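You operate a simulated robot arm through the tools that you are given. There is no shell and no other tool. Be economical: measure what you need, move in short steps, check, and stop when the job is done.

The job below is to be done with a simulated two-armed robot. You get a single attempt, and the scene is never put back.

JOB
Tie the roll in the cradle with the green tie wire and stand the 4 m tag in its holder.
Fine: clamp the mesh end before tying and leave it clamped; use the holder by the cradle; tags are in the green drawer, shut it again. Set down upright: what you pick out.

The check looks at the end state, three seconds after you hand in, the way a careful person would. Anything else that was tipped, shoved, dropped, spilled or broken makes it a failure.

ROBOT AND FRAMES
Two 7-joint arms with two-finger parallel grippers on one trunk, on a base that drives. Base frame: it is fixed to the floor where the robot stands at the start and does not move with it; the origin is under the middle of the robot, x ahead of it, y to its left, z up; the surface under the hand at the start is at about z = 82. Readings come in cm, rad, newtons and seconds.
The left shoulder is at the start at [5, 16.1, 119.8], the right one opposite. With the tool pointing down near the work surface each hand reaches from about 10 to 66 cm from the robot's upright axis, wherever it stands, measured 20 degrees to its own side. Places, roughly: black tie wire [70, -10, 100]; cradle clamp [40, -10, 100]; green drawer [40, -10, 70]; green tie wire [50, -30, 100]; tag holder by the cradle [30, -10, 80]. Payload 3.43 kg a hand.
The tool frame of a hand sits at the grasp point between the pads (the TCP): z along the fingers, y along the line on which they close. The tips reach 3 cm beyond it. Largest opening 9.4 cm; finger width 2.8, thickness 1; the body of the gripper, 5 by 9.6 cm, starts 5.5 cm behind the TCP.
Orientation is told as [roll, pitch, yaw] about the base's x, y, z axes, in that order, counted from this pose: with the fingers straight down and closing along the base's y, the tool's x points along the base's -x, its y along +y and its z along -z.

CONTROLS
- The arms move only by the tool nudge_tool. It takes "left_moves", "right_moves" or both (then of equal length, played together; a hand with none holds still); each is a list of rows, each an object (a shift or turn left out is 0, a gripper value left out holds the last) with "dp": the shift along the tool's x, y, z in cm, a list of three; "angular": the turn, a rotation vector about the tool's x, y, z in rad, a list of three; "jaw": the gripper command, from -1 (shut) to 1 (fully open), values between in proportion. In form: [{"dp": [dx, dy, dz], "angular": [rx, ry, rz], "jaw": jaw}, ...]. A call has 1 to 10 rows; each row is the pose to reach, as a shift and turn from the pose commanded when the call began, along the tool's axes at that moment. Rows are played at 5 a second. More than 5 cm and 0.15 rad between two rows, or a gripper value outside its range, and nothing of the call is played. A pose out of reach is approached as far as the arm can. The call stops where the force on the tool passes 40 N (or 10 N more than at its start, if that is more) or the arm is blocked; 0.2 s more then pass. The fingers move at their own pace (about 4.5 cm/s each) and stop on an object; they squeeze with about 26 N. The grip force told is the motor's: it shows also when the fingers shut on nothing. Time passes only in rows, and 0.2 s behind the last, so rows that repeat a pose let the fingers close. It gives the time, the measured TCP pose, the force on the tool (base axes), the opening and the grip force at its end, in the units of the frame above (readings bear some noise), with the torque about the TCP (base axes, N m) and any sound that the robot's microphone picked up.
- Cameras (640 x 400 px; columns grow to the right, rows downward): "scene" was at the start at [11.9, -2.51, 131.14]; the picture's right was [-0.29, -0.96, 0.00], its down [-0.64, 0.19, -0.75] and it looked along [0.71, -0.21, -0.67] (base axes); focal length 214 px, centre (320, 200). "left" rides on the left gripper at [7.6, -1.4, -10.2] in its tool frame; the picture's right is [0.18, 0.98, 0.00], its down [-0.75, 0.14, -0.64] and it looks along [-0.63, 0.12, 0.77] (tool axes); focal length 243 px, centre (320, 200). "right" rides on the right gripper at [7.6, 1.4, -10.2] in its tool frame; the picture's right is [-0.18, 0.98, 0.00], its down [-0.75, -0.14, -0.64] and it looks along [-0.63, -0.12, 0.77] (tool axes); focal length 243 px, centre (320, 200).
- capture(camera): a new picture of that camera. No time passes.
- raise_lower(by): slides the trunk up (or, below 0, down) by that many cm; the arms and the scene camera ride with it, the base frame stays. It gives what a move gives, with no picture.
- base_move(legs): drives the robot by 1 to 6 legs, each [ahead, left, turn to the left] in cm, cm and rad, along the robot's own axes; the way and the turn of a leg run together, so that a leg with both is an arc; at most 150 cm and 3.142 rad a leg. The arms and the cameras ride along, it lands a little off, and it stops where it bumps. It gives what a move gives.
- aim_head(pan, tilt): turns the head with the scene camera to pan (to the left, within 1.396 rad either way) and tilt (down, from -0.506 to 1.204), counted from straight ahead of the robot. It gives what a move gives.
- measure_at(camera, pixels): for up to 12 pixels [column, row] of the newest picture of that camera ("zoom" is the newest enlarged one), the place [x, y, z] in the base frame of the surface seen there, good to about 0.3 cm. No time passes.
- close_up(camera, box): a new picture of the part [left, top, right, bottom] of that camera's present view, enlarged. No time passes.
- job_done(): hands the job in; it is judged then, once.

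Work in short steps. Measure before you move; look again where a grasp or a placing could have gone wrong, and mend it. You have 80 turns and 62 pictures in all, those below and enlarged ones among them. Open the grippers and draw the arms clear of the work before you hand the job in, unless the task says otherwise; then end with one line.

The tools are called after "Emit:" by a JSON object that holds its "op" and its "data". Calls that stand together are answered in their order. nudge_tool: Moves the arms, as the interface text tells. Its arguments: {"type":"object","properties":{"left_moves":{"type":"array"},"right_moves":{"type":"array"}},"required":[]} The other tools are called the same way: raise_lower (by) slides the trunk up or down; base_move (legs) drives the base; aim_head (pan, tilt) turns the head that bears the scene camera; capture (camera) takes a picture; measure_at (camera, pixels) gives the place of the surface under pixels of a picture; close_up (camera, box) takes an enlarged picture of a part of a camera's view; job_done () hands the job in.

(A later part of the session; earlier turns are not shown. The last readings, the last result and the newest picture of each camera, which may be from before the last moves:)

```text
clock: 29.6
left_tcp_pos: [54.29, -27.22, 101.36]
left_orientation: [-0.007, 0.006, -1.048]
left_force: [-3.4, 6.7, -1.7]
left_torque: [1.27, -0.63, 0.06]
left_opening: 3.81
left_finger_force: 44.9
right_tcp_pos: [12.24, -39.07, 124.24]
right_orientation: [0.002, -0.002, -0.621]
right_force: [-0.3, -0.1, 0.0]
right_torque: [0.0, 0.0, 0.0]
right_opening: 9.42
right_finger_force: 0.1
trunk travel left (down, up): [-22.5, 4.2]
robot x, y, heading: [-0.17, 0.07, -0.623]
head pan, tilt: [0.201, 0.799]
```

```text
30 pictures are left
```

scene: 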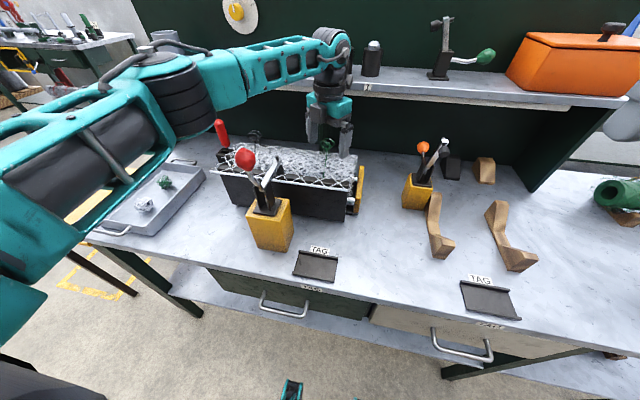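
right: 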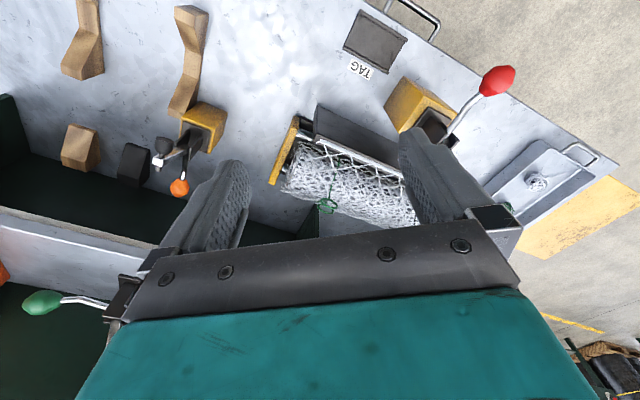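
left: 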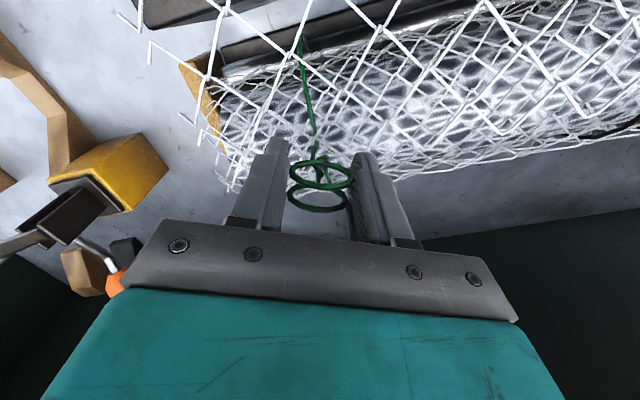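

Net twist is about 3.6 rad so far. I'll zoom in to see how the wire looks before regrasping.

Emit:
{"op": "close_up", "data": {"camera": "left", "box": [270, 90, 380, 220]}}

Emit:
{"op": "nudge_tool", "data": {"left_moves": [{"jaw": 1}, {"dp": [0, 0, 0]}, {"dp": [0, 0, 0]}, {"dp": [0, 0, -1]}, {"dp": [0, 0, -1], "angular": [0, 0, -0.145]}, {"dp": [0, 0, -1], "angular": [0, 0, -0.29]}, {"dp": [0, 0, -1], "angular": [0, 0, -0.435]}, {"dp": [0, 0, -1], "angular": [0, 0, -0.58]}, {"dp": [0, 0, -1], "angular": [0, 0, -0.725]}, {"dp": [0, 0, -1], "angular": [0, 0, -0.87]}]}}

Emit:
{"op": "nudge_tool", "data": {"left_moves": [{"angular": [0, 0, -0.145]}, {"angular": [0, 0, -0.29]}, {"angular": [0, 0, -0.435]}, {"angular": [0, 0, -0.58]}, {"angular": [0, 0, -0.725]}, {"angular": [0, 0, -0.87]}, {"angular": [0, 0, -1.015]}, {"angular": [0, 0, -1.16]}, {"angular": [0, 0, -1.305]}, {"angular": [0, 0, -1.45]}]}}

Emit:
{"op": "nudge_tool", "data": {"left_moves": [{"angular": [0, 0, -0.145]}, {"angular": [0, 0, -0.29]}, {"angular": [0, 0, -0.435]}, {"angular": [0, 0, -0.58]}, {"angular": [0, 0, -0.725]}]}}

Emit:
{"op": "close_up", "data": {"camera": "scene", "box": [300, 120, 370, 190]}}

```text
3.08 times, centred on (325, 155) of left
```

zoom: 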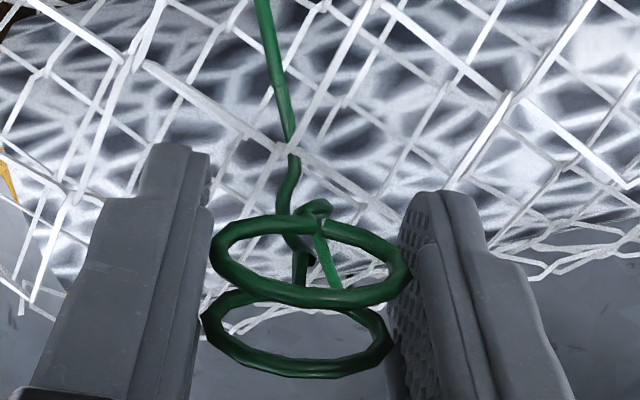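

```text
clock: 31.8
left_tcp_pos: [54.18, -27.24, 102.36]
left_orientation: [0.002, 0.009, -0.173]
left_force: [-1.1, 0.7, 0.7]
left_torque: [-0.01, 0.02, 0.03]
left_opening: 9.38
left_finger_force: 0.1
right_tcp_pos: [12.23, -39.12, 124.24]
right_orientation: [0.001, -0.001, -0.622]
right_force: [0.4, 0.8, -0.2]
right_torque: [0.0, 0.02, 0.01]
right_opening: 9.38
right_finger_force: 0.0
trunk travel left (down, up): [-22.5, 4.2]
robot x, y, heading: [-0.31, 0.32, -0.621]
head pan, tilt: [0.201, 0.799]
```

```text
clock: 34.0
left_tcp_pos: [54.29, -27.23, 102.36]
left_orientation: [0.007, 0.0, 1.278]
left_force: [-0.3, 0.1, -0.1]
left_torque: [0.0, 0.0, -0.02]
left_opening: 9.39
left_finger_force: 0.1
right_tcp_pos: [12.32, -39.18, 124.22]
right_orientation: [0.0, 0.001, -0.621]
right_force: [-0.5, 0.2, 1.0]
right_torque: [0.01, 0.01, 0.0]
right_opening: 9.41
right_finger_force: 0.1
trunk travel left (down, up): [-22.5, 4.2]
robot x, y, heading: [0.15, -0.34, -0.619]
head pan, tilt: [0.201, 0.799]
```

```text
clock: 35.2
left_tcp_pos: [54.3, -27.3, 102.32]
left_orientation: [0.004, -0.005, 2.003]
left_force: [1.0, -0.6, -0.5]
left_torque: [0.01, -0.01, -0.01]
left_opening: 9.42
left_finger_force: 0.0
right_tcp_pos: [12.23, -39.04, 124.26]
right_orientation: [-0.001, -0.001, -0.622]
right_force: [-0.6, 0.3, 0.0]
right_torque: [0.01, 0.02, -0.02]
right_opening: 9.41
right_finger_force: 0.1
trunk travel left (down, up): [-22.5, 4.2]
robot x, y, heading: [0.13, 0.02, -0.628]
head pan, tilt: [0.201, 0.799]
```

```text
5.71 times, centred on (335, 155) of scene
```

zoom: 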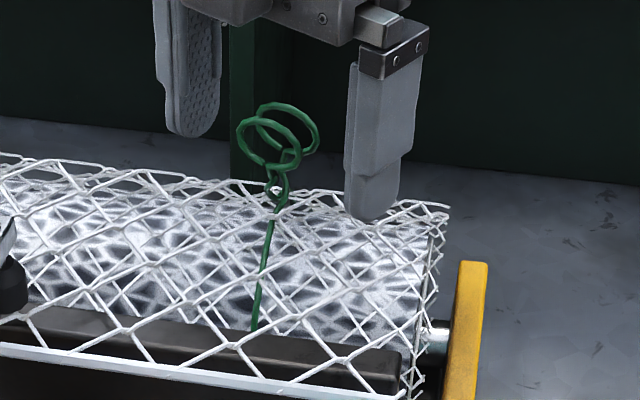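

The wire now shows a real twist below the rings. I'll do the next clockwise stroke and return.

Emit:
{"op": "nudge_tool", "data": {"left_moves": [{"dp": [0, 0, 1]}, {"dp": [0, 0, 1], "jaw": -1}, {"dp": [0, 0, 1]}, {"dp": [0, 0, 1]}, {"dp": [0, 0, 1]}, {"dp": [0, 0, 1]}, {"dp": [0, 0, 1], "angular": [0, 0, 0.145]}, {"dp": [0, 0, 1], "angular": [0, 0, 0.29]}, {"dp": [0, 0, 1], "angular": [0, 0, 0.435]}, {"dp": [0, 0, 1], "angular": [0, 0, 0.58]}]}}

Emit:
{"op": "nudge_tool", "data": {"left_moves": [{"angular": [0, 0, 0.145]}, {"angular": [0, 0, 0.29]}, {"angular": [0, 0, 0.435]}, {"angular": [0, 0, 0.58]}, {"angular": [0, 0, 0.725]}, {"angular": [0, 0, 0.87]}, {"angular": [0, 0, 1.015]}, {"angular": [0, 0, 1.16]}, {"angular": [0, 0, 1.305]}, {"angular": [0, 0, 1.45]}]}}

Emit:
{"op": "nudge_tool", "data": {"left_moves": [{"angular": [0, 0, 0.145]}, {"angular": [0, 0, 0.29]}, {"angular": [0, 0, 0.435]}, {"angular": [0, 0, 0.58]}, {"angular": [0, 0, 0.725]}, {"angular": [0, 0, 0.87]}, {"angular": [0, 0, 1.0]}]}}

Emit:
{"op": "nudge_tool", "data": {"left_moves": [{"jaw": 1}, {"dp": [0, 0, 0]}, {"dp": [0, 0, 0]}, {"dp": [0, 0, -1]}, {"dp": [0, 0, -1], "angular": [0, 0, -0.145]}, {"dp": [0, 0, -1], "angular": [0, 0, -0.29]}, {"dp": [0, 0, -1], "angular": [0, 0, -0.435]}, {"dp": [0, 0, -1], "angular": [0, 0, -0.58]}, {"dp": [0, 0, -1], "angular": [0, 0, -0.725]}, {"dp": [0, 0, -1], "angular": [0, 0, -0.87]}]}}

Emit:
{"op": "nudge_tool", "data": {"left_moves": [{"angular": [0, 0, -0.145]}, {"angular": [0, 0, -0.29]}, {"angular": [0, 0, -0.435]}, {"angular": [0, 0, -0.58]}, {"angular": [0, 0, -0.725]}, {"angular": [0, 0, -0.87]}, {"angular": [0, 0, -1.015]}, {"angular": [0, 0, -1.16]}, {"angular": [0, 0, -1.305]}, {"angular": [0, 0, -1.45]}]}}

Emit:
{"op": "nudge_tool", "data": {"left_moves": [{"angular": [0, 0, -0.145]}, {"angular": [0, 0, -0.29]}, {"angular": [0, 0, -0.435]}, {"angular": [0, 0, -0.58]}, {"angular": [0, 0, -0.725]}]}}

Emit:
{"op": "close_up", "data": {"camera": "scene", "box": [300, 120, 370, 190]}}

```text
clock: 37.4
left_tcp_pos: [54.29, -27.19, 101.35]
left_orientation: [0.01, -0.004, 1.418]
left_force: [-2.3, 1.5, -2.5]
left_torque: [0.6, -1.12, 0.0]
left_opening: 3.61
left_finger_force: 45.0
right_tcp_pos: [12.19, -39.09, 124.2]
right_orientation: [0.001, 0.0, -0.621]
right_force: [0.0, 0.1, 0.1]
right_torque: [-0.01, 0.02, 0.0]
right_opening: 9.41
right_finger_force: 0.1
trunk travel left (down, up): [-22.5, 4.2]
robot x, y, heading: [0.24, 0.29, -0.617]
head pan, tilt: [0.201, 0.799]
```

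```text
clock: 39.6
left_tcp_pos: [54.28, -27.18, 101.15]
left_orientation: [0.003, 0.008, -0.033]
left_force: [-0.1, 2.5, -2.3]
left_torque: [0.51, -1.27, 0.03]
left_opening: 3.64
left_finger_force: 45.3
right_tcp_pos: [12.34, -39.04, 124.21]
right_orientation: [0.0, -0.001, -0.622]
right_force: [-0.4, 0.3, 0.5]
right_torque: [0.01, -0.01, 0.0]
right_opening: 9.4
right_finger_force: 0.0
trunk travel left (down, up): [-22.5, 4.2]
robot x, y, heading: [-0.05, -0.33, -0.622]
head pan, tilt: [0.201, 0.799]
```

```text
clock: 41.2
left_tcp_pos: [54.24, -27.37, 101.37]
left_orientation: [-0.007, 0.007, -1.033]
left_force: [0.8, -0.2, 0.9]
left_torque: [1.34, -0.68, 0.01]
left_opening: 3.62
left_finger_force: 45.0
right_tcp_pos: [12.36, -39.04, 124.15]
right_orientation: [0.0, 0.0, -0.623]
right_force: [-0.6, 0.7, 1.1]
right_torque: [-0.01, 0.02, -0.01]
right_opening: 9.41
right_finger_force: 0.1
trunk travel left (down, up): [-22.5, 4.2]
robot x, y, heading: [0.0, -0.37, -0.62]
head pan, tilt: [0.201, 0.799]
```

```text
clock: 43.4
left_tcp_pos: [54.29, -27.23, 102.39]
left_orientation: [0.003, 0.007, -0.158]
left_force: [0.2, 0.4, -0.4]
left_torque: [0.02, 0.01, 0.01]
left_opening: 9.41
left_finger_force: 0.1
right_tcp_pos: [12.32, -39.06, 124.24]
right_orientation: [-0.001, 0.0, -0.62]
right_force: [0.6, 0.5, -0.2]
right_torque: [0.01, 0.02, -0.04]
right_opening: 9.39
right_finger_force: 0.0
trunk travel left (down, up): [-22.5, 4.2]
robot x, y, heading: [0.4, -0.05, -0.62]
head pan, tilt: [0.201, 0.799]
```

```text
clock: 45.6
left_tcp_pos: [54.24, -27.37, 102.21]
left_orientation: [0.01, 0.001, 1.295]
left_force: [0.2, -0.2, -0.2]
left_torque: [0.01, 0.0, -0.02]
left_opening: 9.41
left_finger_force: 0.0
right_tcp_pos: [12.26, -39.17, 124.16]
right_orientation: [-0.001, 0.0, -0.621]
right_force: [-0.6, -0.1, -0.8]
right_torque: [-0.02, -0.03, 0.0]
right_opening: 9.39
right_finger_force: 0.1
trunk travel left (down, up): [-22.5, 4.2]
robot x, y, heading: [0.21, 0.06, -0.617]
head pan, tilt: [0.201, 0.799]
```

```text
clock: 46.8
left_tcp_pos: [54.34, -27.3, 102.44]
left_orientation: [0.003, -0.008, 2.019]
left_force: [-0.2, 0.3, 0.2]
left_torque: [0.02, 0.01, 0.02]
left_opening: 9.41
left_finger_force: 0.1
right_tcp_pos: [12.37, -39.06, 124.22]
right_orientation: [0.001, -0.001, -0.622]
right_force: [-0.6, -0.5, -0.1]
right_torque: [0.0, 0.0, 0.02]
right_opening: 9.41
right_finger_force: 0.0
trunk travel left (down, up): [-22.5, 4.2]
robot x, y, heading: [0.09, -0.01, -0.625]
head pan, tilt: [0.201, 0.799]
```

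```text
5.71 times, centred on (335, 155) of scene
```

zoom: 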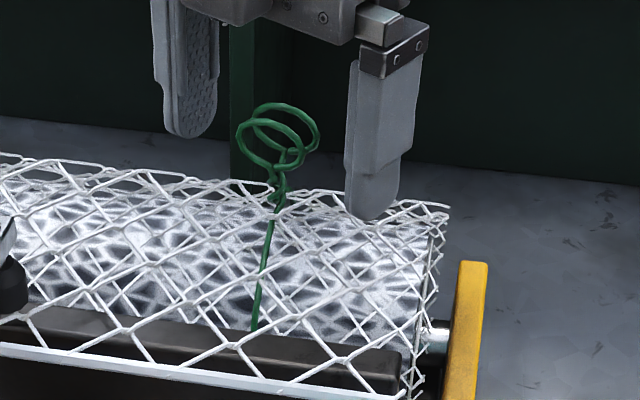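

One full turn is in (net about 6.7 rad) with no resistance about z yet. I'll do another stroke.

Emit:
{"op": "nudge_tool", "data": {"left_moves": [{"dp": [0, 0, 1]}, {"dp": [0, 0, 1], "jaw": -1}, {"dp": [0, 0, 1]}, {"dp": [0, 0, 1]}, {"dp": [0, 0, 1]}, {"dp": [0, 0, 1]}, {"dp": [0, 0, 1], "angular": [0, 0, 0.145]}, {"dp": [0, 0, 1], "angular": [0, 0, 0.29]}, {"dp": [0, 0, 1], "angular": [0, 0, 0.435]}, {"dp": [0, 0, 1], "angular": [0, 0, 0.58]}]}}

Emit:
{"op": "nudge_tool", "data": {"left_moves": [{"angular": [0, 0, 0.145]}, {"angular": [0, 0, 0.29]}, {"angular": [0, 0, 0.435]}, {"angular": [0, 0, 0.58]}, {"angular": [0, 0, 0.725]}, {"angular": [0, 0, 0.87]}, {"angular": [0, 0, 1.015]}, {"angular": [0, 0, 1.16]}, {"angular": [0, 0, 1.305]}, {"angular": [0, 0, 1.45]}]}}

Emit:
{"op": "nudge_tool", "data": {"left_moves": [{"angular": [0, 0, 0.145]}, {"angular": [0, 0, 0.29]}, {"angular": [0, 0, 0.435]}, {"angular": [0, 0, 0.58]}, {"angular": [0, 0, 0.725]}, {"angular": [0, 0, 0.87]}, {"angular": [0, 0, 1.0]}]}}

Emit:
{"op": "nudge_tool", "data": {"left_moves": [{"jaw": 1}, {"dp": [0, 0, 0]}, {"dp": [0, 0, 0]}, {"dp": [0, 0, -1]}, {"dp": [0, 0, -1], "angular": [0, 0, -0.145]}, {"dp": [0, 0, -1], "angular": [0, 0, -0.29]}, {"dp": [0, 0, -1], "angular": [0, 0, -0.435]}, {"dp": [0, 0, -1], "angular": [0, 0, -0.58]}, {"dp": [0, 0, -1], "angular": [0, 0, -0.725]}, {"dp": [0, 0, -1], "angular": [0, 0, -0.87]}]}}

Emit:
{"op": "nudge_tool", "data": {"left_moves": [{"angular": [0, 0, -0.145]}, {"angular": [0, 0, -0.29]}, {"angular": [0, 0, -0.435]}, {"angular": [0, 0, -0.58]}, {"angular": [0, 0, -0.725]}, {"angular": [0, 0, -0.87]}, {"angular": [0, 0, -1.015]}, {"angular": [0, 0, -1.16]}, {"angular": [0, 0, -1.305]}, {"angular": [0, 0, -1.45]}]}}

Emit:
{"op": "nudge_tool", "data": {"left_moves": [{"angular": [0, 0, -0.145]}, {"angular": [0, 0, -0.29]}, {"angular": [0, 0, -0.435]}, {"angular": [0, 0, -0.58]}, {"angular": [0, 0, -0.725]}]}}

Emit:
{"op": "close_up", "data": {"camera": "scene", "box": [310, 130, 350, 170]}}

```text
clock: 49.0
left_tcp_pos: [54.26, -27.3, 101.33]
left_orientation: [0.01, -0.003, 1.433]
left_force: [-2.1, 0.7, -3.7]
left_torque: [0.56, -0.67, 0.03]
left_opening: 3.74
left_finger_force: 44.8
right_tcp_pos: [12.32, -39.0, 124.2]
right_orientation: [0.0, 0.0, -0.622]
right_force: [0.0, 0.3, -0.5]
right_torque: [0.0, 0.02, 0.02]
right_opening: 9.39
right_finger_force: 0.1
trunk travel left (down, up): [-22.5, 4.2]
robot x, y, heading: [-0.12, 0.07, -0.624]
head pan, tilt: [0.201, 0.799]
```

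```text
clock: 51.2
left_tcp_pos: [54.35, -27.29, 101.24]
left_orientation: [0.005, 0.008, -0.019]
left_force: [-1.7, 0.0, -2.1]
left_torque: [-0.23, -0.33, 0.04]
left_opening: 3.7
left_finger_force: 45.2
right_tcp_pos: [12.29, -39.07, 124.08]
right_orientation: [0.0, 0.001, -0.622]
right_force: [-0.5, 0.4, -0.1]
right_torque: [0.02, -0.03, 0.0]
right_opening: 9.41
right_finger_force: 0.1
trunk travel left (down, up): [-22.5, 4.2]
robot x, y, heading: [0.17, -0.0, -0.622]
head pan, tilt: [0.201, 0.799]
```

```text
clock: 52.8
left_tcp_pos: [54.34, -27.31, 101.26]
left_orientation: [-0.005, 0.007, -1.019]
left_force: [-2.4, -0.5, -3.6]
left_torque: [0.4, -0.56, -0.01]
left_opening: 3.68
left_finger_force: 45.0
right_tcp_pos: [12.16, -39.07, 124.29]
right_orientation: [0.002, 0.001, -0.621]
right_force: [-0.7, -0.6, -0.5]
right_torque: [0.05, -0.01, -0.01]
right_opening: 9.4
right_finger_force: 0.2
trunk travel left (down, up): [-22.5, 4.2]
robot x, y, heading: [0.33, 0.05, -0.622]
head pan, tilt: [0.201, 0.799]
```

```text
clock: 55.0
left_tcp_pos: [54.24, -27.2, 102.31]
left_orientation: [0.001, 0.009, -0.143]
left_force: [0.6, 0.4, 0.0]
left_torque: [0.0, -0.01, -0.01]
left_opening: 9.4
left_finger_force: 0.1
right_tcp_pos: [12.26, -38.98, 124.2]
right_orientation: [0.0, 0.001, -0.62]
right_force: [0.2, 0.5, 0.2]
right_torque: [0.02, -0.01, -0.01]
right_opening: 9.4
right_finger_force: 0.0
trunk travel left (down, up): [-22.5, 4.2]
robot x, y, heading: [0.15, 0.07, -0.616]
head pan, tilt: [0.201, 0.799]
```

```text
clock: 57.2
left_tcp_pos: [54.33, -27.36, 102.24]
left_orientation: [0.009, -0.002, 1.305]
left_force: [0.1, -0.3, 0.3]
left_torque: [0.01, 0.0, 0.01]
left_opening: 9.39
left_finger_force: 0.0
right_tcp_pos: [12.25, -39.14, 124.3]
right_orientation: [0.001, 0.0, -0.621]
right_force: [0.3, 0.9, 0.0]
right_torque: [-0.01, 0.02, 0.03]
right_opening: 9.41
right_finger_force: 0.0
trunk travel left (down, up): [-22.5, 4.2]
robot x, y, heading: [-0.08, -0.07, -0.62]
head pan, tilt: [0.201, 0.799]
```

```text
clock: 58.4
left_tcp_pos: [54.21, -27.29, 102.29]
left_orientation: [0.005, -0.007, 2.033]
left_force: [-1.3, -0.5, -0.2]
left_torque: [-0.02, -0.01, 0.03]
left_opening: 9.39
left_finger_force: 0.1
right_tcp_pos: [12.22, -39.05, 124.23]
right_orientation: [0.002, -0.001, -0.622]
right_force: [0.6, 0.0, 0.4]
right_torque: [0.01, 0.02, -0.01]
right_opening: 9.4
right_finger_force: 0.1
trunk travel left (down, up): [-22.5, 4.2]
robot x, y, heading: [0.21, -0.03, -0.62]
head pan, tilt: [0.201, 0.799]
```

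```text
10.00 times, centred on (330, 150) of scene
```

zoom: 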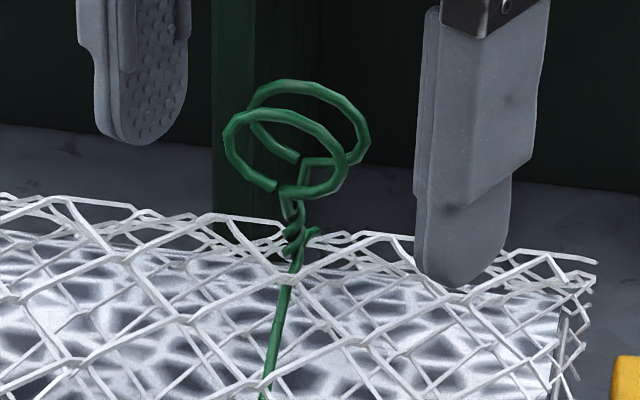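

About 1.5 turns, with a neat twist forming. I'll do another stroke.

Emit:
{"op": "nudge_tool", "data": {"left_moves": [{"dp": [0, 0, 1]}, {"dp": [0, 0, 1], "jaw": -1}, {"dp": [0, 0, 1]}, {"dp": [0, 0, 1]}, {"dp": [0, 0, 1]}, {"dp": [0, 0, 1]}, {"dp": [0, 0, 1], "angular": [0, 0, 0.145]}, {"dp": [0, 0, 1], "angular": [0, 0, 0.29]}, {"dp": [0, 0, 1], "angular": [0, 0, 0.435]}, {"dp": [0, 0, 1], "angular": [0, 0, 0.58]}]}}

Emit:
{"op": "nudge_tool", "data": {"left_moves": [{"angular": [0, 0, 0.145]}, {"angular": [0, 0, 0.29]}, {"angular": [0, 0, 0.435]}, {"angular": [0, 0, 0.58]}, {"angular": [0, 0, 0.725]}, {"angular": [0, 0, 0.87]}, {"angular": [0, 0, 1.015]}, {"angular": [0, 0, 1.16]}, {"angular": [0, 0, 1.305]}, {"angular": [0, 0, 1.45]}]}}

Emit:
{"op": "nudge_tool", "data": {"left_moves": [{"angular": [0, 0, 0.145]}, {"angular": [0, 0, 0.29]}, {"angular": [0, 0, 0.435]}, {"angular": [0, 0, 0.58]}, {"angular": [0, 0, 0.725]}, {"angular": [0, 0, 0.87]}, {"angular": [0, 0, 1.015]}]}}

Emit:
{"op": "close_up", "data": {"camera": "left", "box": [270, 90, 380, 220]}}

```text
clock: 60.6
left_tcp_pos: [54.28, -27.4, 101.37]
left_orientation: [0.007, -0.002, 1.447]
left_force: [-2.0, 0.5, 0.7]
left_torque: [0.71, -0.65, 0.0]
left_opening: 3.82
left_finger_force: 44.9
right_tcp_pos: [12.2, -39.02, 124.22]
right_orientation: [0.0, 0.0, -0.623]
right_force: [-0.2, -0.5, 0.4]
right_torque: [0.01, 0.04, 0.02]
right_opening: 9.4
right_finger_force: 0.1
trunk travel left (down, up): [-22.5, 4.2]
robot x, y, heading: [-0.03, 0.01, -0.622]
head pan, tilt: [0.201, 0.799]
```

```text
clock: 62.8
left_tcp_pos: [54.14, -27.28, 101.23]
left_orientation: [0.003, 0.01, -0.003]
left_force: [-0.9, 0.5, 0.1]
left_torque: [-0.08, -0.54, 0.03]
left_opening: 3.75
left_finger_force: 44.4
right_tcp_pos: [12.23, -39.07, 124.2]
right_orientation: [0.0, 0.0, -0.62]
right_force: [-0.5, -0.7, -0.5]
right_torque: [-0.03, -0.02, 0.01]
right_opening: 9.42
right_finger_force: 0.2
trunk travel left (down, up): [-22.5, 4.2]
robot x, y, heading: [0.01, -0.3, -0.62]
head pan, tilt: [0.201, 0.799]
```

```text
clock: 64.4
left_tcp_pos: [54.22, -27.23, 101.36]
left_orientation: [-0.005, 0.007, -1.016]
left_force: [2.4, 1.2, 4.4]
left_torque: [0.79, -0.28, 0.01]
left_opening: 3.76
left_finger_force: 45.2
right_tcp_pos: [12.22, -38.95, 124.18]
right_orientation: [0.0, 0.0, -0.621]
right_force: [-0.5, 0.1, -0.3]
right_torque: [0.01, 0.0, -0.02]
right_opening: 9.42
right_finger_force: 0.1
trunk travel left (down, up): [-22.5, 4.2]
robot x, y, heading: [-0.24, -0.33, -0.624]
head pan, tilt: [0.201, 0.799]
```

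```text
3.08 times, centred on (325, 155) of left
```

zoom: 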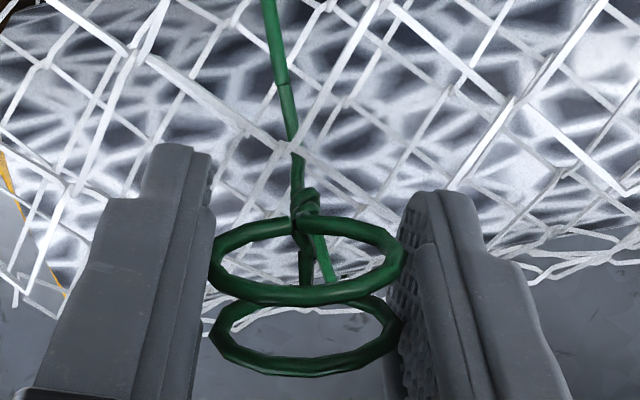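

About two turns are in. I'll return and make one more stroke, watching torque for tightness.

Emit:
{"op": "nudge_tool", "data": {"left_moves": [{"jaw": 1}, {"dp": [0, 0, 0]}, {"dp": [0, 0, 0]}, {"dp": [0, 0, -1]}, {"dp": [0, 0, -1], "angular": [0, 0, -0.145]}, {"dp": [0, 0, -1], "angular": [0, 0, -0.29]}, {"dp": [0, 0, -1], "angular": [0, 0, -0.435]}, {"dp": [0, 0, -1], "angular": [0, 0, -0.58]}, {"dp": [0, 0, -1], "angular": [0, 0, -0.725]}, {"dp": [0, 0, -1], "angular": [0, 0, -0.87]}]}}

Emit:
{"op": "nudge_tool", "data": {"left_moves": [{"angular": [0, 0, -0.145]}, {"angular": [0, 0, -0.29]}, {"angular": [0, 0, -0.435]}, {"angular": [0, 0, -0.58]}, {"angular": [0, 0, -0.725]}, {"angular": [0, 0, -0.87]}, {"angular": [0, 0, -1.015]}, {"angular": [0, 0, -1.16]}, {"angular": [0, 0, -1.305]}, {"angular": [0, 0, -1.45]}]}}

Emit:
{"op": "nudge_tool", "data": {"left_moves": [{"angular": [0, 0, -0.145]}, {"angular": [0, 0, -0.29]}, {"angular": [0, 0, -0.435]}, {"angular": [0, 0, -0.58]}, {"angular": [0, 0, -0.725]}]}}

Emit:
{"op": "close_up", "data": {"camera": "scene", "box": [310, 130, 350, 170]}}

Emit:
{"op": "nudge_tool", "data": {"left_moves": [{"dp": [0, 0, 1]}, {"dp": [0, 0, 1], "jaw": -1}, {"dp": [0, 0, 1]}, {"dp": [0, 0, 1]}, {"dp": [0, 0, 1]}, {"dp": [0, 0, 1]}, {"dp": [0, 0, 1], "angular": [0, 0, 0.145]}, {"dp": [0, 0, 1], "angular": [0, 0, 0.29]}, {"dp": [0, 0, 1], "angular": [0, 0, 0.435]}, {"dp": [0, 0, 1], "angular": [0, 0, 0.58]}]}}

Emit:
{"op": "nudge_tool", "data": {"left_moves": [{"angular": [0, 0, 0.145]}, {"angular": [0, 0, 0.29]}, {"angular": [0, 0, 0.435]}, {"angular": [0, 0, 0.58]}, {"angular": [0, 0, 0.725]}, {"angular": [0, 0, 0.87]}, {"angular": [0, 0, 1.015]}, {"angular": [0, 0, 1.16]}, {"angular": [0, 0, 1.305]}, {"angular": [0, 0, 1.45]}]}}

Emit:
{"op": "nudge_tool", "data": {"left_moves": [{"angular": [0, 0, 0.145]}, {"angular": [0, 0, 0.29]}, {"angular": [0, 0, 0.435]}, {"angular": [0, 0, 0.58]}, {"angular": [0, 0, 0.725]}, {"angular": [0, 0, 0.87]}, {"angular": [0, 0, 1.015]}]}}

```text
clock: 66.6
left_tcp_pos: [54.33, -27.33, 102.28]
left_orientation: [0.001, 0.009, -0.142]
left_force: [0.1, 0.0, -0.6]
left_torque: [0.01, 0.02, 0.02]
left_opening: 9.41
left_finger_force: 0.1
right_tcp_pos: [12.26, -39.09, 124.2]
right_orientation: [0.0, -0.002, -0.621]
right_force: [0.1, 0.1, -0.6]
right_torque: [0.03, 0.02, -0.02]
right_opening: 9.42
right_finger_force: 0.1
trunk travel left (down, up): [-22.5, 4.2]
robot x, y, heading: [-0.13, -0.02, -0.621]
head pan, tilt: [0.201, 0.799]
```

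```text
clock: 68.8
left_tcp_pos: [54.21, -27.26, 102.3]
left_orientation: [0.008, -0.001, 1.306]
left_force: [-0.1, -0.6, 0.0]
left_torque: [0.02, 0.0, -0.01]
left_opening: 9.42
left_finger_force: 0.0
right_tcp_pos: [12.21, -39.05, 124.2]
right_orientation: [-0.001, 0.001, -0.621]
right_force: [-0.3, -0.5, -0.1]
right_torque: [0.0, 0.01, 0.0]
right_opening: 9.39
right_finger_force: 0.1
trunk travel left (down, up): [-22.5, 4.2]
robot x, y, heading: [0.06, 0.13, -0.619]
head pan, tilt: [0.201, 0.799]
```

```text
clock: 70.0
left_tcp_pos: [54.36, -27.33, 102.43]
left_orientation: [0.005, -0.007, 2.032]
left_force: [0.0, 0.3, 0.0]
left_torque: [-0.01, 0.01, 0.03]
left_opening: 9.4
left_finger_force: 0.1
right_tcp_pos: [12.22, -39.1, 124.22]
right_orientation: [0.001, 0.0, -0.622]
right_force: [-0.1, -0.3, -0.3]
right_torque: [0.03, 0.01, -0.02]
right_opening: 9.39
right_finger_force: 0.1
trunk travel left (down, up): [-22.5, 4.2]
robot x, y, heading: [0.1, -0.04, -0.62]
head pan, tilt: [0.201, 0.799]
```

```text
10.00 times, centred on (330, 150) of scene
```

zoom: 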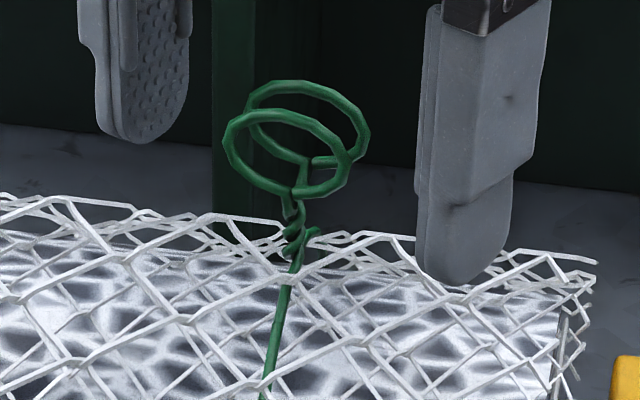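

```text
clock: 72.2
left_tcp_pos: [54.24, -27.23, 101.34]
left_orientation: [0.009, -0.001, 1.448]
left_force: [1.4, -2.6, 1.3]
left_torque: [0.91, -0.75, -0.03]
left_opening: 3.86
left_finger_force: 45.0
right_tcp_pos: [12.15, -39.04, 124.27]
right_orientation: [0.002, 0.0, -0.621]
right_force: [1.0, 0.1, -0.1]
right_torque: [-0.02, 0.02, 0.01]
right_opening: 9.38
right_finger_force: 0.1
trunk travel left (down, up): [-22.5, 4.2]
robot x, y, heading: [0.09, 0.25, -0.624]
head pan, tilt: [0.201, 0.799]
```

```text
clock: 74.4
left_tcp_pos: [54.25, -27.34, 101.34]
left_orientation: [0.005, 0.009, -0.002]
left_force: [-0.3, -1.0, 2.4]
left_torque: [-0.05, -0.77, 0.01]
left_opening: 3.87
left_finger_force: 45.4
right_tcp_pos: [12.25, -39.14, 124.23]
right_orientation: [0.0, 0.0, -0.622]
right_force: [-0.5, -0.3, 0.3]
right_torque: [0.01, 0.03, -0.04]
right_opening: 9.4
right_finger_force: 0.1
trunk travel left (down, up): [-22.5, 4.2]
robot x, y, heading: [-0.03, -0.17, -0.622]
head pan, tilt: [0.201, 0.799]
```

```text
clock: 76.0
left_tcp_pos: [54.35, -27.23, 101.21]
left_orientation: [-0.006, 0.008, -1.015]
left_force: [-0.6, 0.0, 1.5]
left_torque: [0.39, -0.28, 1.09]
left_opening: 3.9
left_finger_force: 45.1
right_tcp_pos: [12.34, -39.05, 124.25]
right_orientation: [-0.001, 0.002, -0.622]
right_force: [0.7, 0.1, -0.7]
right_torque: [-0.01, 0.01, 0.04]
right_opening: 9.37
right_finger_force: 0.1
trunk travel left (down, up): [-22.5, 4.2]
robot x, y, heading: [-0.32, 0.15, -0.622]
head pan, tilt: [0.201, 0.799]
```

Torque about z has jumped to 1.09 N·m at about 2.5 turns, so the wire is drawn tight. I'll stop here, open, rise clear and check.

Emit:
{"op": "nudge_tool", "data": {"left_moves": [{"jaw": 1}, {"dp": [0, 0, 0]}, {"dp": [0, 0, 0]}, {"dp": [0, 0, -4]}, {"dp": [0, 0, -8]}, {"dp": [0, 0, -12], "angular": [0, 0, -0.14]}, {"dp": [0, 0, -15], "angular": [0, 0, -0.28]}, {"dp": [0, 0, -15], "angular": [0, 0, -0.4]}]}}

Emit:
{"op": "nudge_tool", "data": {"left_moves": [{"dp": [4.5, 0, 0]}, {"dp": [9, 0, 0]}, {"dp": [13.5, 0, 0]}, {"dp": [18, 0, 0]}, {"dp": [20, 3, 0]}, {"dp": [20, 3, 0]}]}}

Emit:
{"op": "capture", "data": {"camera": "scene"}}

Emit:
{"op": "close_up", "data": {"camera": "scene", "box": [240, 120, 380, 200]}}

```text
clock: 77.8
left_tcp_pos: [54.42, -27.38, 116.23]
left_orientation: [-0.001, 0.008, -0.612]
left_force: [0.7, 0.1, -0.3]
left_torque: [-0.01, -0.01, 0.0]
left_opening: 9.41
left_finger_force: 0.1
right_tcp_pos: [12.27, -39.04, 124.18]
right_orientation: [0.0, 0.0, -0.621]
right_force: [-0.1, 0.0, 0.4]
right_torque: [-0.03, 0.01, -0.01]
right_opening: 9.4
right_finger_force: 0.1
trunk travel left (down, up): [-22.5, 4.2]
robot x, y, heading: [0.43, -0.25, -0.622]
head pan, tilt: [0.201, 0.799]
```

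```text
clock: 79.2
left_tcp_pos: [39.77, -13.27, 116.52]
left_orientation: [-0.002, 0.009, -0.616]
left_force: [-0.7, 0.4, 0.1]
left_torque: [-0.01, 0.01, 0.02]
left_opening: 9.37
left_finger_force: 0.0
right_tcp_pos: [12.21, -39.11, 124.22]
right_orientation: [-0.001, 0.0, -0.62]
right_force: [0.5, -0.3, -0.7]
right_torque: [0.01, -0.03, 0.01]
right_opening: 9.39
right_finger_force: 0.1
trunk travel left (down, up): [-22.5, 4.2]
robot x, y, heading: [-0.23, 0.05, -0.62]
head pan, tilt: [0.201, 0.799]
```

```text
23 pictures are left
```

scene: 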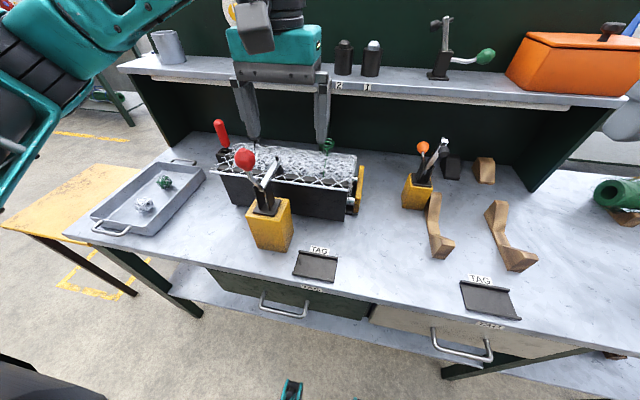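

```text
4.57 times, centred on (310, 160) of scene
```

zoom: 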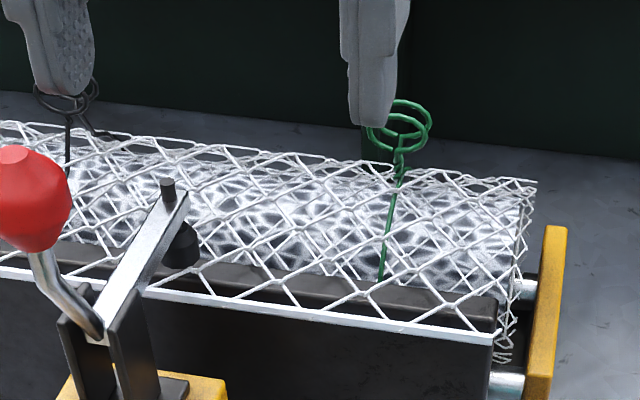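

The wire is tied and the clamp still holds. Now for the drawer: I'll zoom on its handle and the tag holder and measure.

Emit:
{"op": "close_up", "data": {"camera": "scene", "box": [200, 230, 380, 330]}}

Emit:
{"op": "measure_at", "data": {"camera": "zoom", "pixels": [[215, 235], [215, 265], [295, 303], [375, 310], [380, 280], [250, 280], [340, 307], [400, 208], [60, 150], [590, 330], [600, 295], [395, 235]]}}

Emit:
{"op": "measure_at", "data": {"camera": "scene", "pixels": [[263, 304], [284, 315], [305, 316], [262, 294], [307, 306], [298, 254], [338, 260], [294, 273], [332, 279], [315, 266], [303, 250], [330, 252]]}}

```text
3.56 times, centred on (290, 280) of scene
```

zoom: 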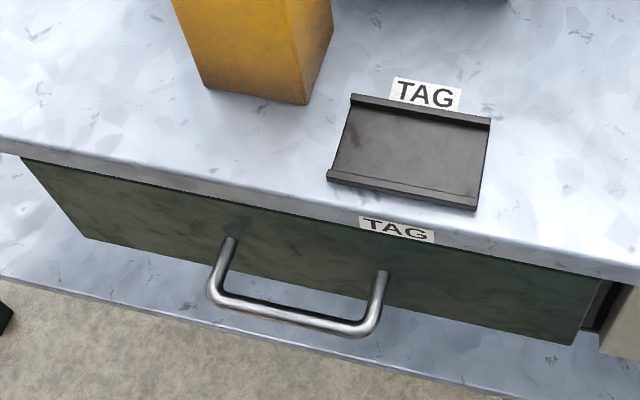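

```text
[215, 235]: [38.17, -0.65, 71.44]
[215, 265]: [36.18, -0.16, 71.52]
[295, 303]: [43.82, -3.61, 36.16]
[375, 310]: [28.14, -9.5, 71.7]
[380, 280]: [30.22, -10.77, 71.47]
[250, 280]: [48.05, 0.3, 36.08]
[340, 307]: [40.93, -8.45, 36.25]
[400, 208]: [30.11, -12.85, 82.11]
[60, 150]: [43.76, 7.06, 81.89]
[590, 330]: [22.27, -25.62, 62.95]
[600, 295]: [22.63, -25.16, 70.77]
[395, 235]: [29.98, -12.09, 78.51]
```

```text
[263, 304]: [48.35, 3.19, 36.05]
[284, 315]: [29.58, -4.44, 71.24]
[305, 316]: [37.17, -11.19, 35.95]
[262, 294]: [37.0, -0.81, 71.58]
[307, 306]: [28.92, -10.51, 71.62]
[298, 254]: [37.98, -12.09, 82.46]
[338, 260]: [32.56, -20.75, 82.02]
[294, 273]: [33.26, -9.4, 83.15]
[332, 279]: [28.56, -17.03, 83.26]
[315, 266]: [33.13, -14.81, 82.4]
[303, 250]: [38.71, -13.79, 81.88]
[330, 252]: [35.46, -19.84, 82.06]
```

The handle bar runs along l at n≈26.9, z≈71.3, with about 4 cm clear behind it. I'll back the robot 25 cm so the drawer can open, and lower the trunk.

Emit:
{"op": "base_move", "data": {"legs": [[-25, 0, 0]]}}

Emit:
{"op": "raise_lower", "data": {"by": -12}}

Emit:
{"op": "nudge_tool", "data": {"left_moves": [{"dp": [0, 0.5, 1], "angular": [0, 0, -0.145]}, {"dp": [0, 1, 2], "angular": [0, 0, -0.29]}, {"dp": [0, 1.5, 3], "angular": [0, 0, -0.435]}, {"dp": [0, 2, 4], "angular": [0, 0, -0.58]}, {"dp": [0, 2.5, 5], "angular": [0, 0, -0.725]}, {"dp": [0, 3, 6], "angular": [0, 0, -0.87]}, {"dp": [0, 3, 7], "angular": [0, 0, -1.015]}, {"dp": [0, 3, 8], "angular": [0, 0, -1.16]}, {"dp": [0, 3, 9], "angular": [0, 0, -1.305]}, {"dp": [0, 3, 10], "angular": [0, 0, -1.45]}]}}

Emit:
{"op": "capture", "data": {"camera": "scene"}}

```text
clock: 81.0
left_tcp_pos: [19.59, 1.33, 116.53]
left_orientation: [-0.002, 0.01, -0.612]
left_force: [-0.5, 0.0, 0.4]
left_torque: [0.0, -0.03, -0.03]
left_opening: 9.42
left_finger_force: 0.1
right_tcp_pos: [-7.9, -24.57, 124.14]
right_orientation: [0.0, 0.001, -0.619]
right_force: [-0.7, 0.1, 0.0]
right_torque: [-0.01, 0.0, 0.02]
right_opening: 9.4
right_finger_force: 0.1
trunk travel left (down, up): [-22.5, 4.2]
robot x, y, heading: [-20.55, 14.57, -0.618]
head pan, tilt: [0.201, 0.799]
```

```text
clock: 82.5
left_tcp_pos: [19.56, 1.22, 104.49]
left_orientation: [-0.003, 0.01, -0.612]
left_force: [-0.5, -0.6, -0.6]
left_torque: [0.01, 0.0, -0.02]
left_opening: 9.41
left_finger_force: 0.1
right_tcp_pos: [-7.95, -24.6, 112.14]
right_orientation: [-0.001, -0.001, -0.619]
right_force: [0.4, -0.2, 0.6]
right_torque: [0.0, 0.01, 0.04]
right_opening: 9.4
right_finger_force: 0.0
trunk travel left (down, up): [-10.5, 16.2]
robot x, y, heading: [-20.19, 14.43, -0.615]
head pan, tilt: [0.201, 0.799]
```

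```text
clock: 84.7
left_tcp_pos: [21.34, 3.75, 94.42]
left_orientation: [0.009, 0.003, 0.84]
left_force: [0.3, 0.4, -1.0]
left_torque: [0.02, -0.01, 0.01]
left_opening: 9.41
left_finger_force: 0.1
right_tcp_pos: [-7.83, -24.65, 112.09]
right_orientation: [-0.002, -0.001, -0.618]
right_force: [-0.1, 0.5, -0.5]
right_torque: [-0.04, -0.01, 0.0]
right_opening: 9.39
right_finger_force: 0.0
trunk travel left (down, up): [-10.5, 16.2]
robot x, y, heading: [-19.98, 14.57, -0.618]
head pan, tilt: [0.201, 0.799]
```

```text
20 pictures are left
```

scene: 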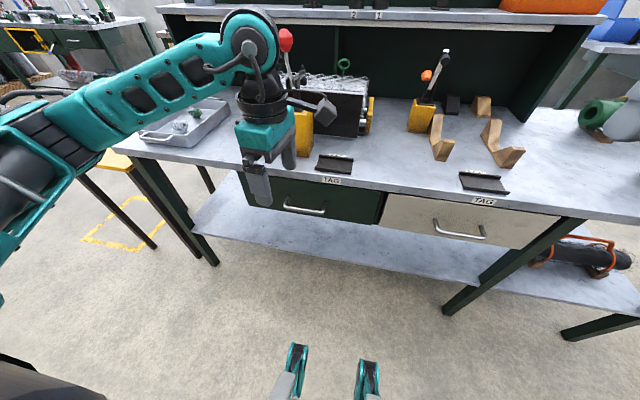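

I'll finish the yaw, tilt the tool forward 0.75 rad, and re-measure the handle at (303,211).

Emit:
{"op": "nudge_tool", "data": {"left_moves": [{"angular": [0, 0, -0.11], "jaw": 0}]}}

Emit:
{"op": "nudge_tool", "data": {"left_moves": [{"angular": [0.15, 0, 0]}, {"angular": [0.3, 0, 0]}, {"angular": [0.45, 0, 0]}, {"angular": [0.6, 0, 0]}, {"angular": [0.75, 0, 0]}, {"angular": [0.75, 0, 0]}]}}

Emit:
{"op": "close_up", "data": {"camera": "scene", "box": [230, 150, 390, 250]}}

Emit:
{"op": "measure_at", "data": {"camera": "scene", "pixels": [[285, 208], [295, 211], [305, 213], [315, 215], [324, 213], [284, 204], [325, 209], [340, 205], [270, 190], [310, 190]]}}

```text
clock: 85.1
left_tcp_pos: [21.19, 3.74, 94.51]
left_orientation: [0.008, 0.003, 0.948]
left_force: [0.5, -0.2, 0.6]
left_torque: [0.0, -0.01, 0.0]
left_opening: 5.91
left_finger_force: 0.0
right_tcp_pos: [-7.93, -24.58, 112.17]
right_orientation: [-0.001, 0.001, -0.617]
right_force: [-0.3, -0.5, 0.2]
right_torque: [0.01, 0.03, -0.01]
right_opening: 9.41
right_finger_force: 0.0
trunk travel left (down, up): [-10.5, 16.2]
robot x, y, heading: [-20.58, 14.31, -0.613]
head pan, tilt: [0.201, 0.799]
```

```text
clock: 86.5
left_tcp_pos: [21.28, 3.61, 94.57]
left_orientation: [-0.744, 0.003, 0.947]
left_force: [-0.6, 0.6, 0.3]
left_torque: [-0.02, 0.02, -0.01]
left_opening: 4.69
left_finger_force: 0.0
right_tcp_pos: [-7.87, -24.58, 112.22]
right_orientation: [-0.001, 0.0, -0.617]
right_force: [0.1, -0.2, 0.3]
right_torque: [-0.01, 0.03, 0.05]
right_opening: 9.41
right_finger_force: 0.1
trunk travel left (down, up): [-10.5, 16.2]
robot x, y, heading: [-20.18, 14.39, -0.617]
head pan, tilt: [0.201, 0.799]
```

```text
4.00 times, centred on (310, 200) of scene
```

zoom: 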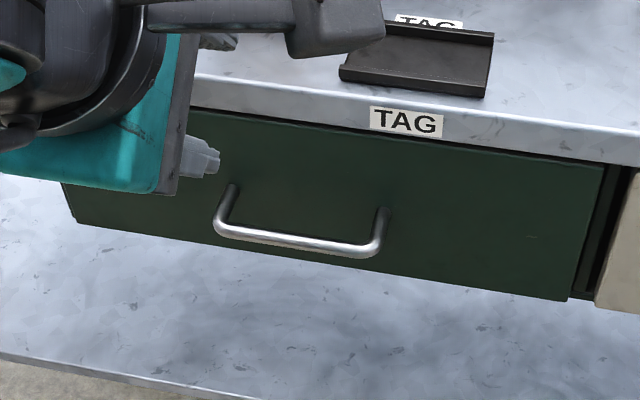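

```text
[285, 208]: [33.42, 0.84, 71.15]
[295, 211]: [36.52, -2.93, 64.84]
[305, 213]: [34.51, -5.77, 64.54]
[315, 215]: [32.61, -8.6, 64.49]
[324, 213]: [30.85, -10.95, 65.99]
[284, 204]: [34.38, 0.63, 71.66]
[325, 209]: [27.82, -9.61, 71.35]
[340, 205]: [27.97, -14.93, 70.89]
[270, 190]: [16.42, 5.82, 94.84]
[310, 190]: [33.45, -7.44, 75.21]
```

I'll measure the handle bar directly from the zoom at rows of about 236 to 246.

Emit:
{"op": "measure_at", "data": {"camera": "zoom", "pixels": [[240, 232], [260, 235], [280, 238], [300, 241], [320, 245], [340, 248], [360, 249], [220, 215], [380, 225], [300, 236]]}}

```text
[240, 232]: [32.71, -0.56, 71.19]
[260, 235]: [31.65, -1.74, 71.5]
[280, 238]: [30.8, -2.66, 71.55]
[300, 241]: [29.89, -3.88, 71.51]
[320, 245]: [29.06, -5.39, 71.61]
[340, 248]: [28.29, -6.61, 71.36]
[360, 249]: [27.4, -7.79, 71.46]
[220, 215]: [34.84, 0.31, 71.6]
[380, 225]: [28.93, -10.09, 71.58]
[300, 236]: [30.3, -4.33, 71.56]
```

The bar centre is about n 26.8, l 14.2, z 71. I'll move to a pre-grasp 8 cm back along the tilted tool axis with the opening narrowed to about 3.6 cm.

Emit:
{"op": "nudge_tool", "data": {"left_moves": [{"dp": [0.25, 1.85, 4.2], "jaw": -0.23}, {"dp": [0.5, 3.7, 8.4]}, {"dp": [0.75, 5.55, 12.6]}, {"dp": [1.0, 7.42, 16.4]}, {"dp": [1.0, 7.42, 16.4]}]}}

Emit:
{"op": "capture", "data": {"camera": "left"}}

Emit:
{"op": "close_up", "data": {"camera": "scene", "box": [230, 150, 390, 250]}}

```text
clock: 87.7
left_tcp_pos: [25.16, -0.3, 77.37]
left_orientation: [-0.743, 0.004, 0.946]
left_force: [1.2, 0.5, 0.0]
left_torque: [0.0, 0.01, 0.01]
left_opening: 3.6
left_finger_force: 0.1
right_tcp_pos: [-7.85, -24.6, 112.22]
right_orientation: [0.002, 0.0, -0.618]
right_force: [-0.2, 0.1, -0.5]
right_torque: [0.03, -0.01, 0.01]
right_opening: 9.4
right_finger_force: 0.1
trunk travel left (down, up): [-10.5, 16.2]
robot x, y, heading: [-20.42, 14.71, -0.621]
head pan, tilt: [0.201, 0.799]
```

```text
18 pictures are left
```

left: 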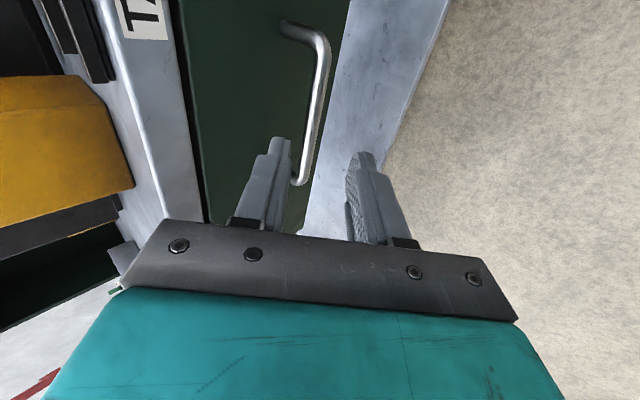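

```text
4.00 times, centred on (310, 200) of scene
```

zoom: 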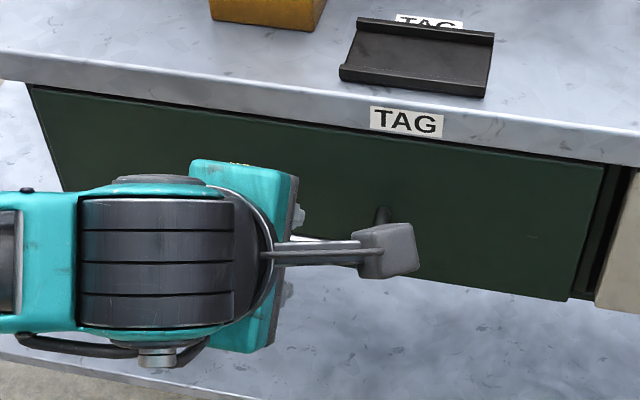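

The bar lies 8.85 cm ahead along the tool axis and 0.2 cm off-centre. I'll advance 7.9 cm and grip it.

Emit:
{"op": "nudge_tool", "data": {"left_moves": [{"dp": [0, -0.2, 3]}, {"dp": [0, -0.2, 6]}, {"dp": [0, -0.2, 7.9]}, {"dp": [0, -0.2, 7.9], "jaw": -1}, {"dp": [0, -0.2, 7.9]}, {"dp": [0, -0.2, 7.9]}, {"dp": [0, -0.2, 7.9]}]}}

```text
clock: 89.3
left_tcp_pos: [29.71, -3.61, 71.83]
left_orientation: [-0.748, 0.0, 0.946]
left_force: [5.8, 1.9, 14.4]
left_torque: [0.39, -0.49, -0.86]
left_opening: 1.16
left_finger_force: 44.7
right_tcp_pos: [-7.99, -24.62, 112.23]
right_orientation: [0.001, 0.0, -0.618]
right_force: [0.1, 0.2, -0.3]
right_torque: [0.0, -0.01, -0.01]
right_opening: 9.39
right_finger_force: 0.0
trunk travel left (down, up): [-10.5, 16.2]
robot x, y, heading: [-20.07, 14.37, -0.615]
head pan, tilt: [0.201, 0.799]
```

Gripped at 1.16 cm, the bar's diameter. I'll pull straight out 6 cm and check.

Emit:
{"op": "nudge_tool", "data": {"left_moves": [{"dp": [0, 1.03, -1.1]}, {"dp": [0, 2.5, -2.45]}, {"dp": [0, 4.3, -4.15]}]}}

```text
clock: 90.1
left_tcp_pos: [24.72, -0.08, 71.85]
left_orientation: [-0.742, -0.002, 0.948]
left_force: [4.4, 8.6, 12.8]
left_torque: [0.77, -0.62, -0.65]
left_opening: 1.14
left_finger_force: 45.1
right_tcp_pos: [-7.94, -24.65, 112.21]
right_orientation: [0.001, 0.0, -0.617]
right_force: [0.2, -1.6, -0.4]
right_torque: [-0.03, -0.01, -0.01]
right_opening: 9.39
right_finger_force: 0.0
trunk travel left (down, up): [-10.5, 16.2]
robot x, y, heading: [-20.24, 14.47, -0.619]
head pan, tilt: [0.201, 0.799]
```

The drawer slides freely. I'll pull another 14 cm.

Emit:
{"op": "nudge_tool", "data": {"left_moves": [{"dp": [0, 1.47, -1.36]}, {"dp": [0, 2.94, -2.72]}, {"dp": [0, 4.41, -4.08]}, {"dp": [0, 5.88, -5.44]}, {"dp": [0, 7.35, -6.8]}, {"dp": [0, 8.82, -8.15]}, {"dp": [0, 10.3, -9.5]}]}}

Emit:
{"op": "capture", "data": {"camera": "scene"}}

```text
clock: 91.2
left_tcp_pos: [18.01, 4.3, 71.96]
left_orientation: [-0.721, -0.022, 0.962]
left_force: [-0.3, 1.0, -9.6]
left_torque: [0.82, -0.51, -0.29]
left_opening: 1.15
left_finger_force: 44.8
left hand out of reach, approached as far as the arm can: row 3, 4, 5
right_tcp_pos: [-7.78, -24.53, 112.12]
right_orientation: [0.0, 0.002, -0.619]
right_force: [0.5, -0.1, 1.0]
right_torque: [0.0, -0.01, 0.03]
right_opening: 9.42
right_finger_force: 0.0
trunk travel left (down, up): [-10.5, 16.2]
robot x, y, heading: [-20.19, 14.13, -0.615]
head pan, tilt: [0.201, 0.799]
stopped in row 5 (left hand): the force on the tool passed its limit at 46 N (the readings are from after the stop); the commanded pose is now the measured one
```

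```text
16 pictures are left
```

scene: 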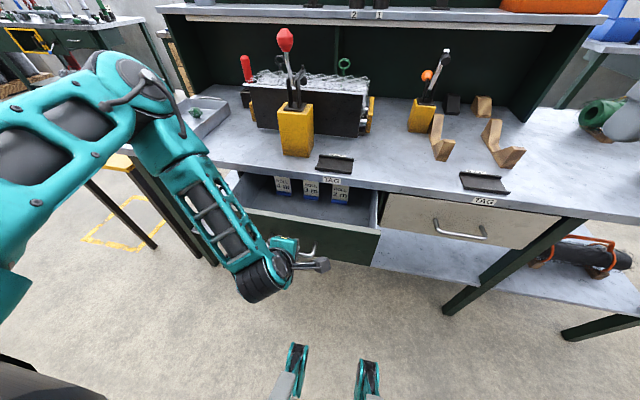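

The drawer is about 14 cm out and three tags are visible at (283,187), (311,190) and (340,192). I'll zoom in and measure.

Emit:
{"op": "close_up", "data": {"camera": "scene", "box": [260, 165, 370, 235]}}

Emit:
{"op": "measure_at", "data": {"camera": "scene", "pixels": [[283, 180], [283, 192], [311, 183], [311, 196], [340, 186], [340, 199], [290, 190], [277, 185], [330, 215], [250, 200], [378, 210], [340, 202]]}}

```text
5.71 times, centred on (315, 200) of scene
```

zoom: 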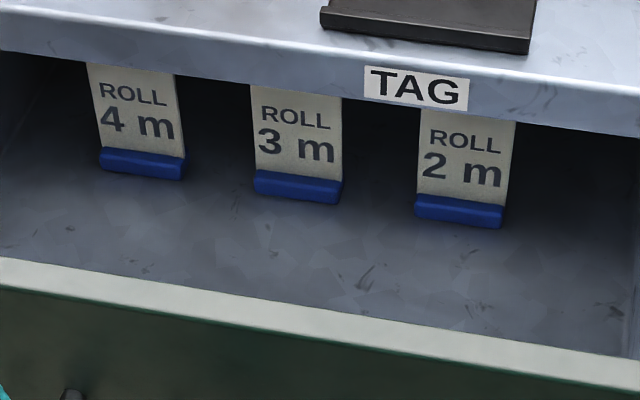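

```text
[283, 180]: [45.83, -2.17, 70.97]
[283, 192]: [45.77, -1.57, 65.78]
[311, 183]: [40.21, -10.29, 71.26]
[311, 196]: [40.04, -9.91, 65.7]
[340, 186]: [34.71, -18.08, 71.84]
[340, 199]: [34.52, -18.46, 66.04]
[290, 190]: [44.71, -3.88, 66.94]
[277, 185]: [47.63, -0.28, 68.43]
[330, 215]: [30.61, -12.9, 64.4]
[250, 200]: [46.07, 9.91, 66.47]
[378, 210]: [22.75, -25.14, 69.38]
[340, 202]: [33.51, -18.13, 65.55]
```

The 4 m tag is at n≈38.4, l≈25, still under the bench top. The arm can't fold further, so I'll keep the grip and drive back 12 cm.

Emit:
{"op": "base_move", "data": {"legs": [[-6, 0, 0], [-6, 0, 0]]}}

Emit:
{"op": "close_up", "data": {"camera": "scene", "box": [240, 130, 400, 230]}}

```text
clock: 92.7
left_tcp_pos: [8.33, 11.11, 71.95]
left_orientation: [-0.719, -0.018, 0.962]
left_force: [7.6, 10.4, -21.0]
left_torque: [0.57, -0.23, -0.64]
left_opening: 1.19
left_finger_force: 45.4
right_tcp_pos: [-17.46, -17.66, 112.24]
right_orientation: [-0.002, 0.002, -0.618]
right_force: [-0.2, 0.9, 0.1]
right_torque: [-0.01, -0.02, -0.01]
right_opening: 9.39
right_finger_force: 0.0
trunk travel left (down, up): [-10.5, 16.2]
robot x, y, heading: [-30.12, 21.72, -0.618]
head pan, tilt: [0.201, 0.799]
```

```text
4.00 times, centred on (320, 180) of scene
```

zoom: 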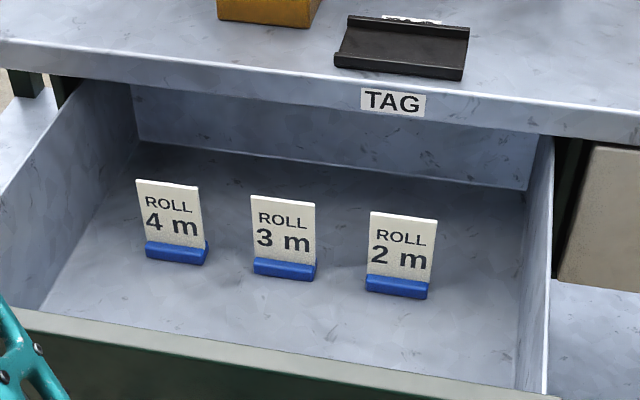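

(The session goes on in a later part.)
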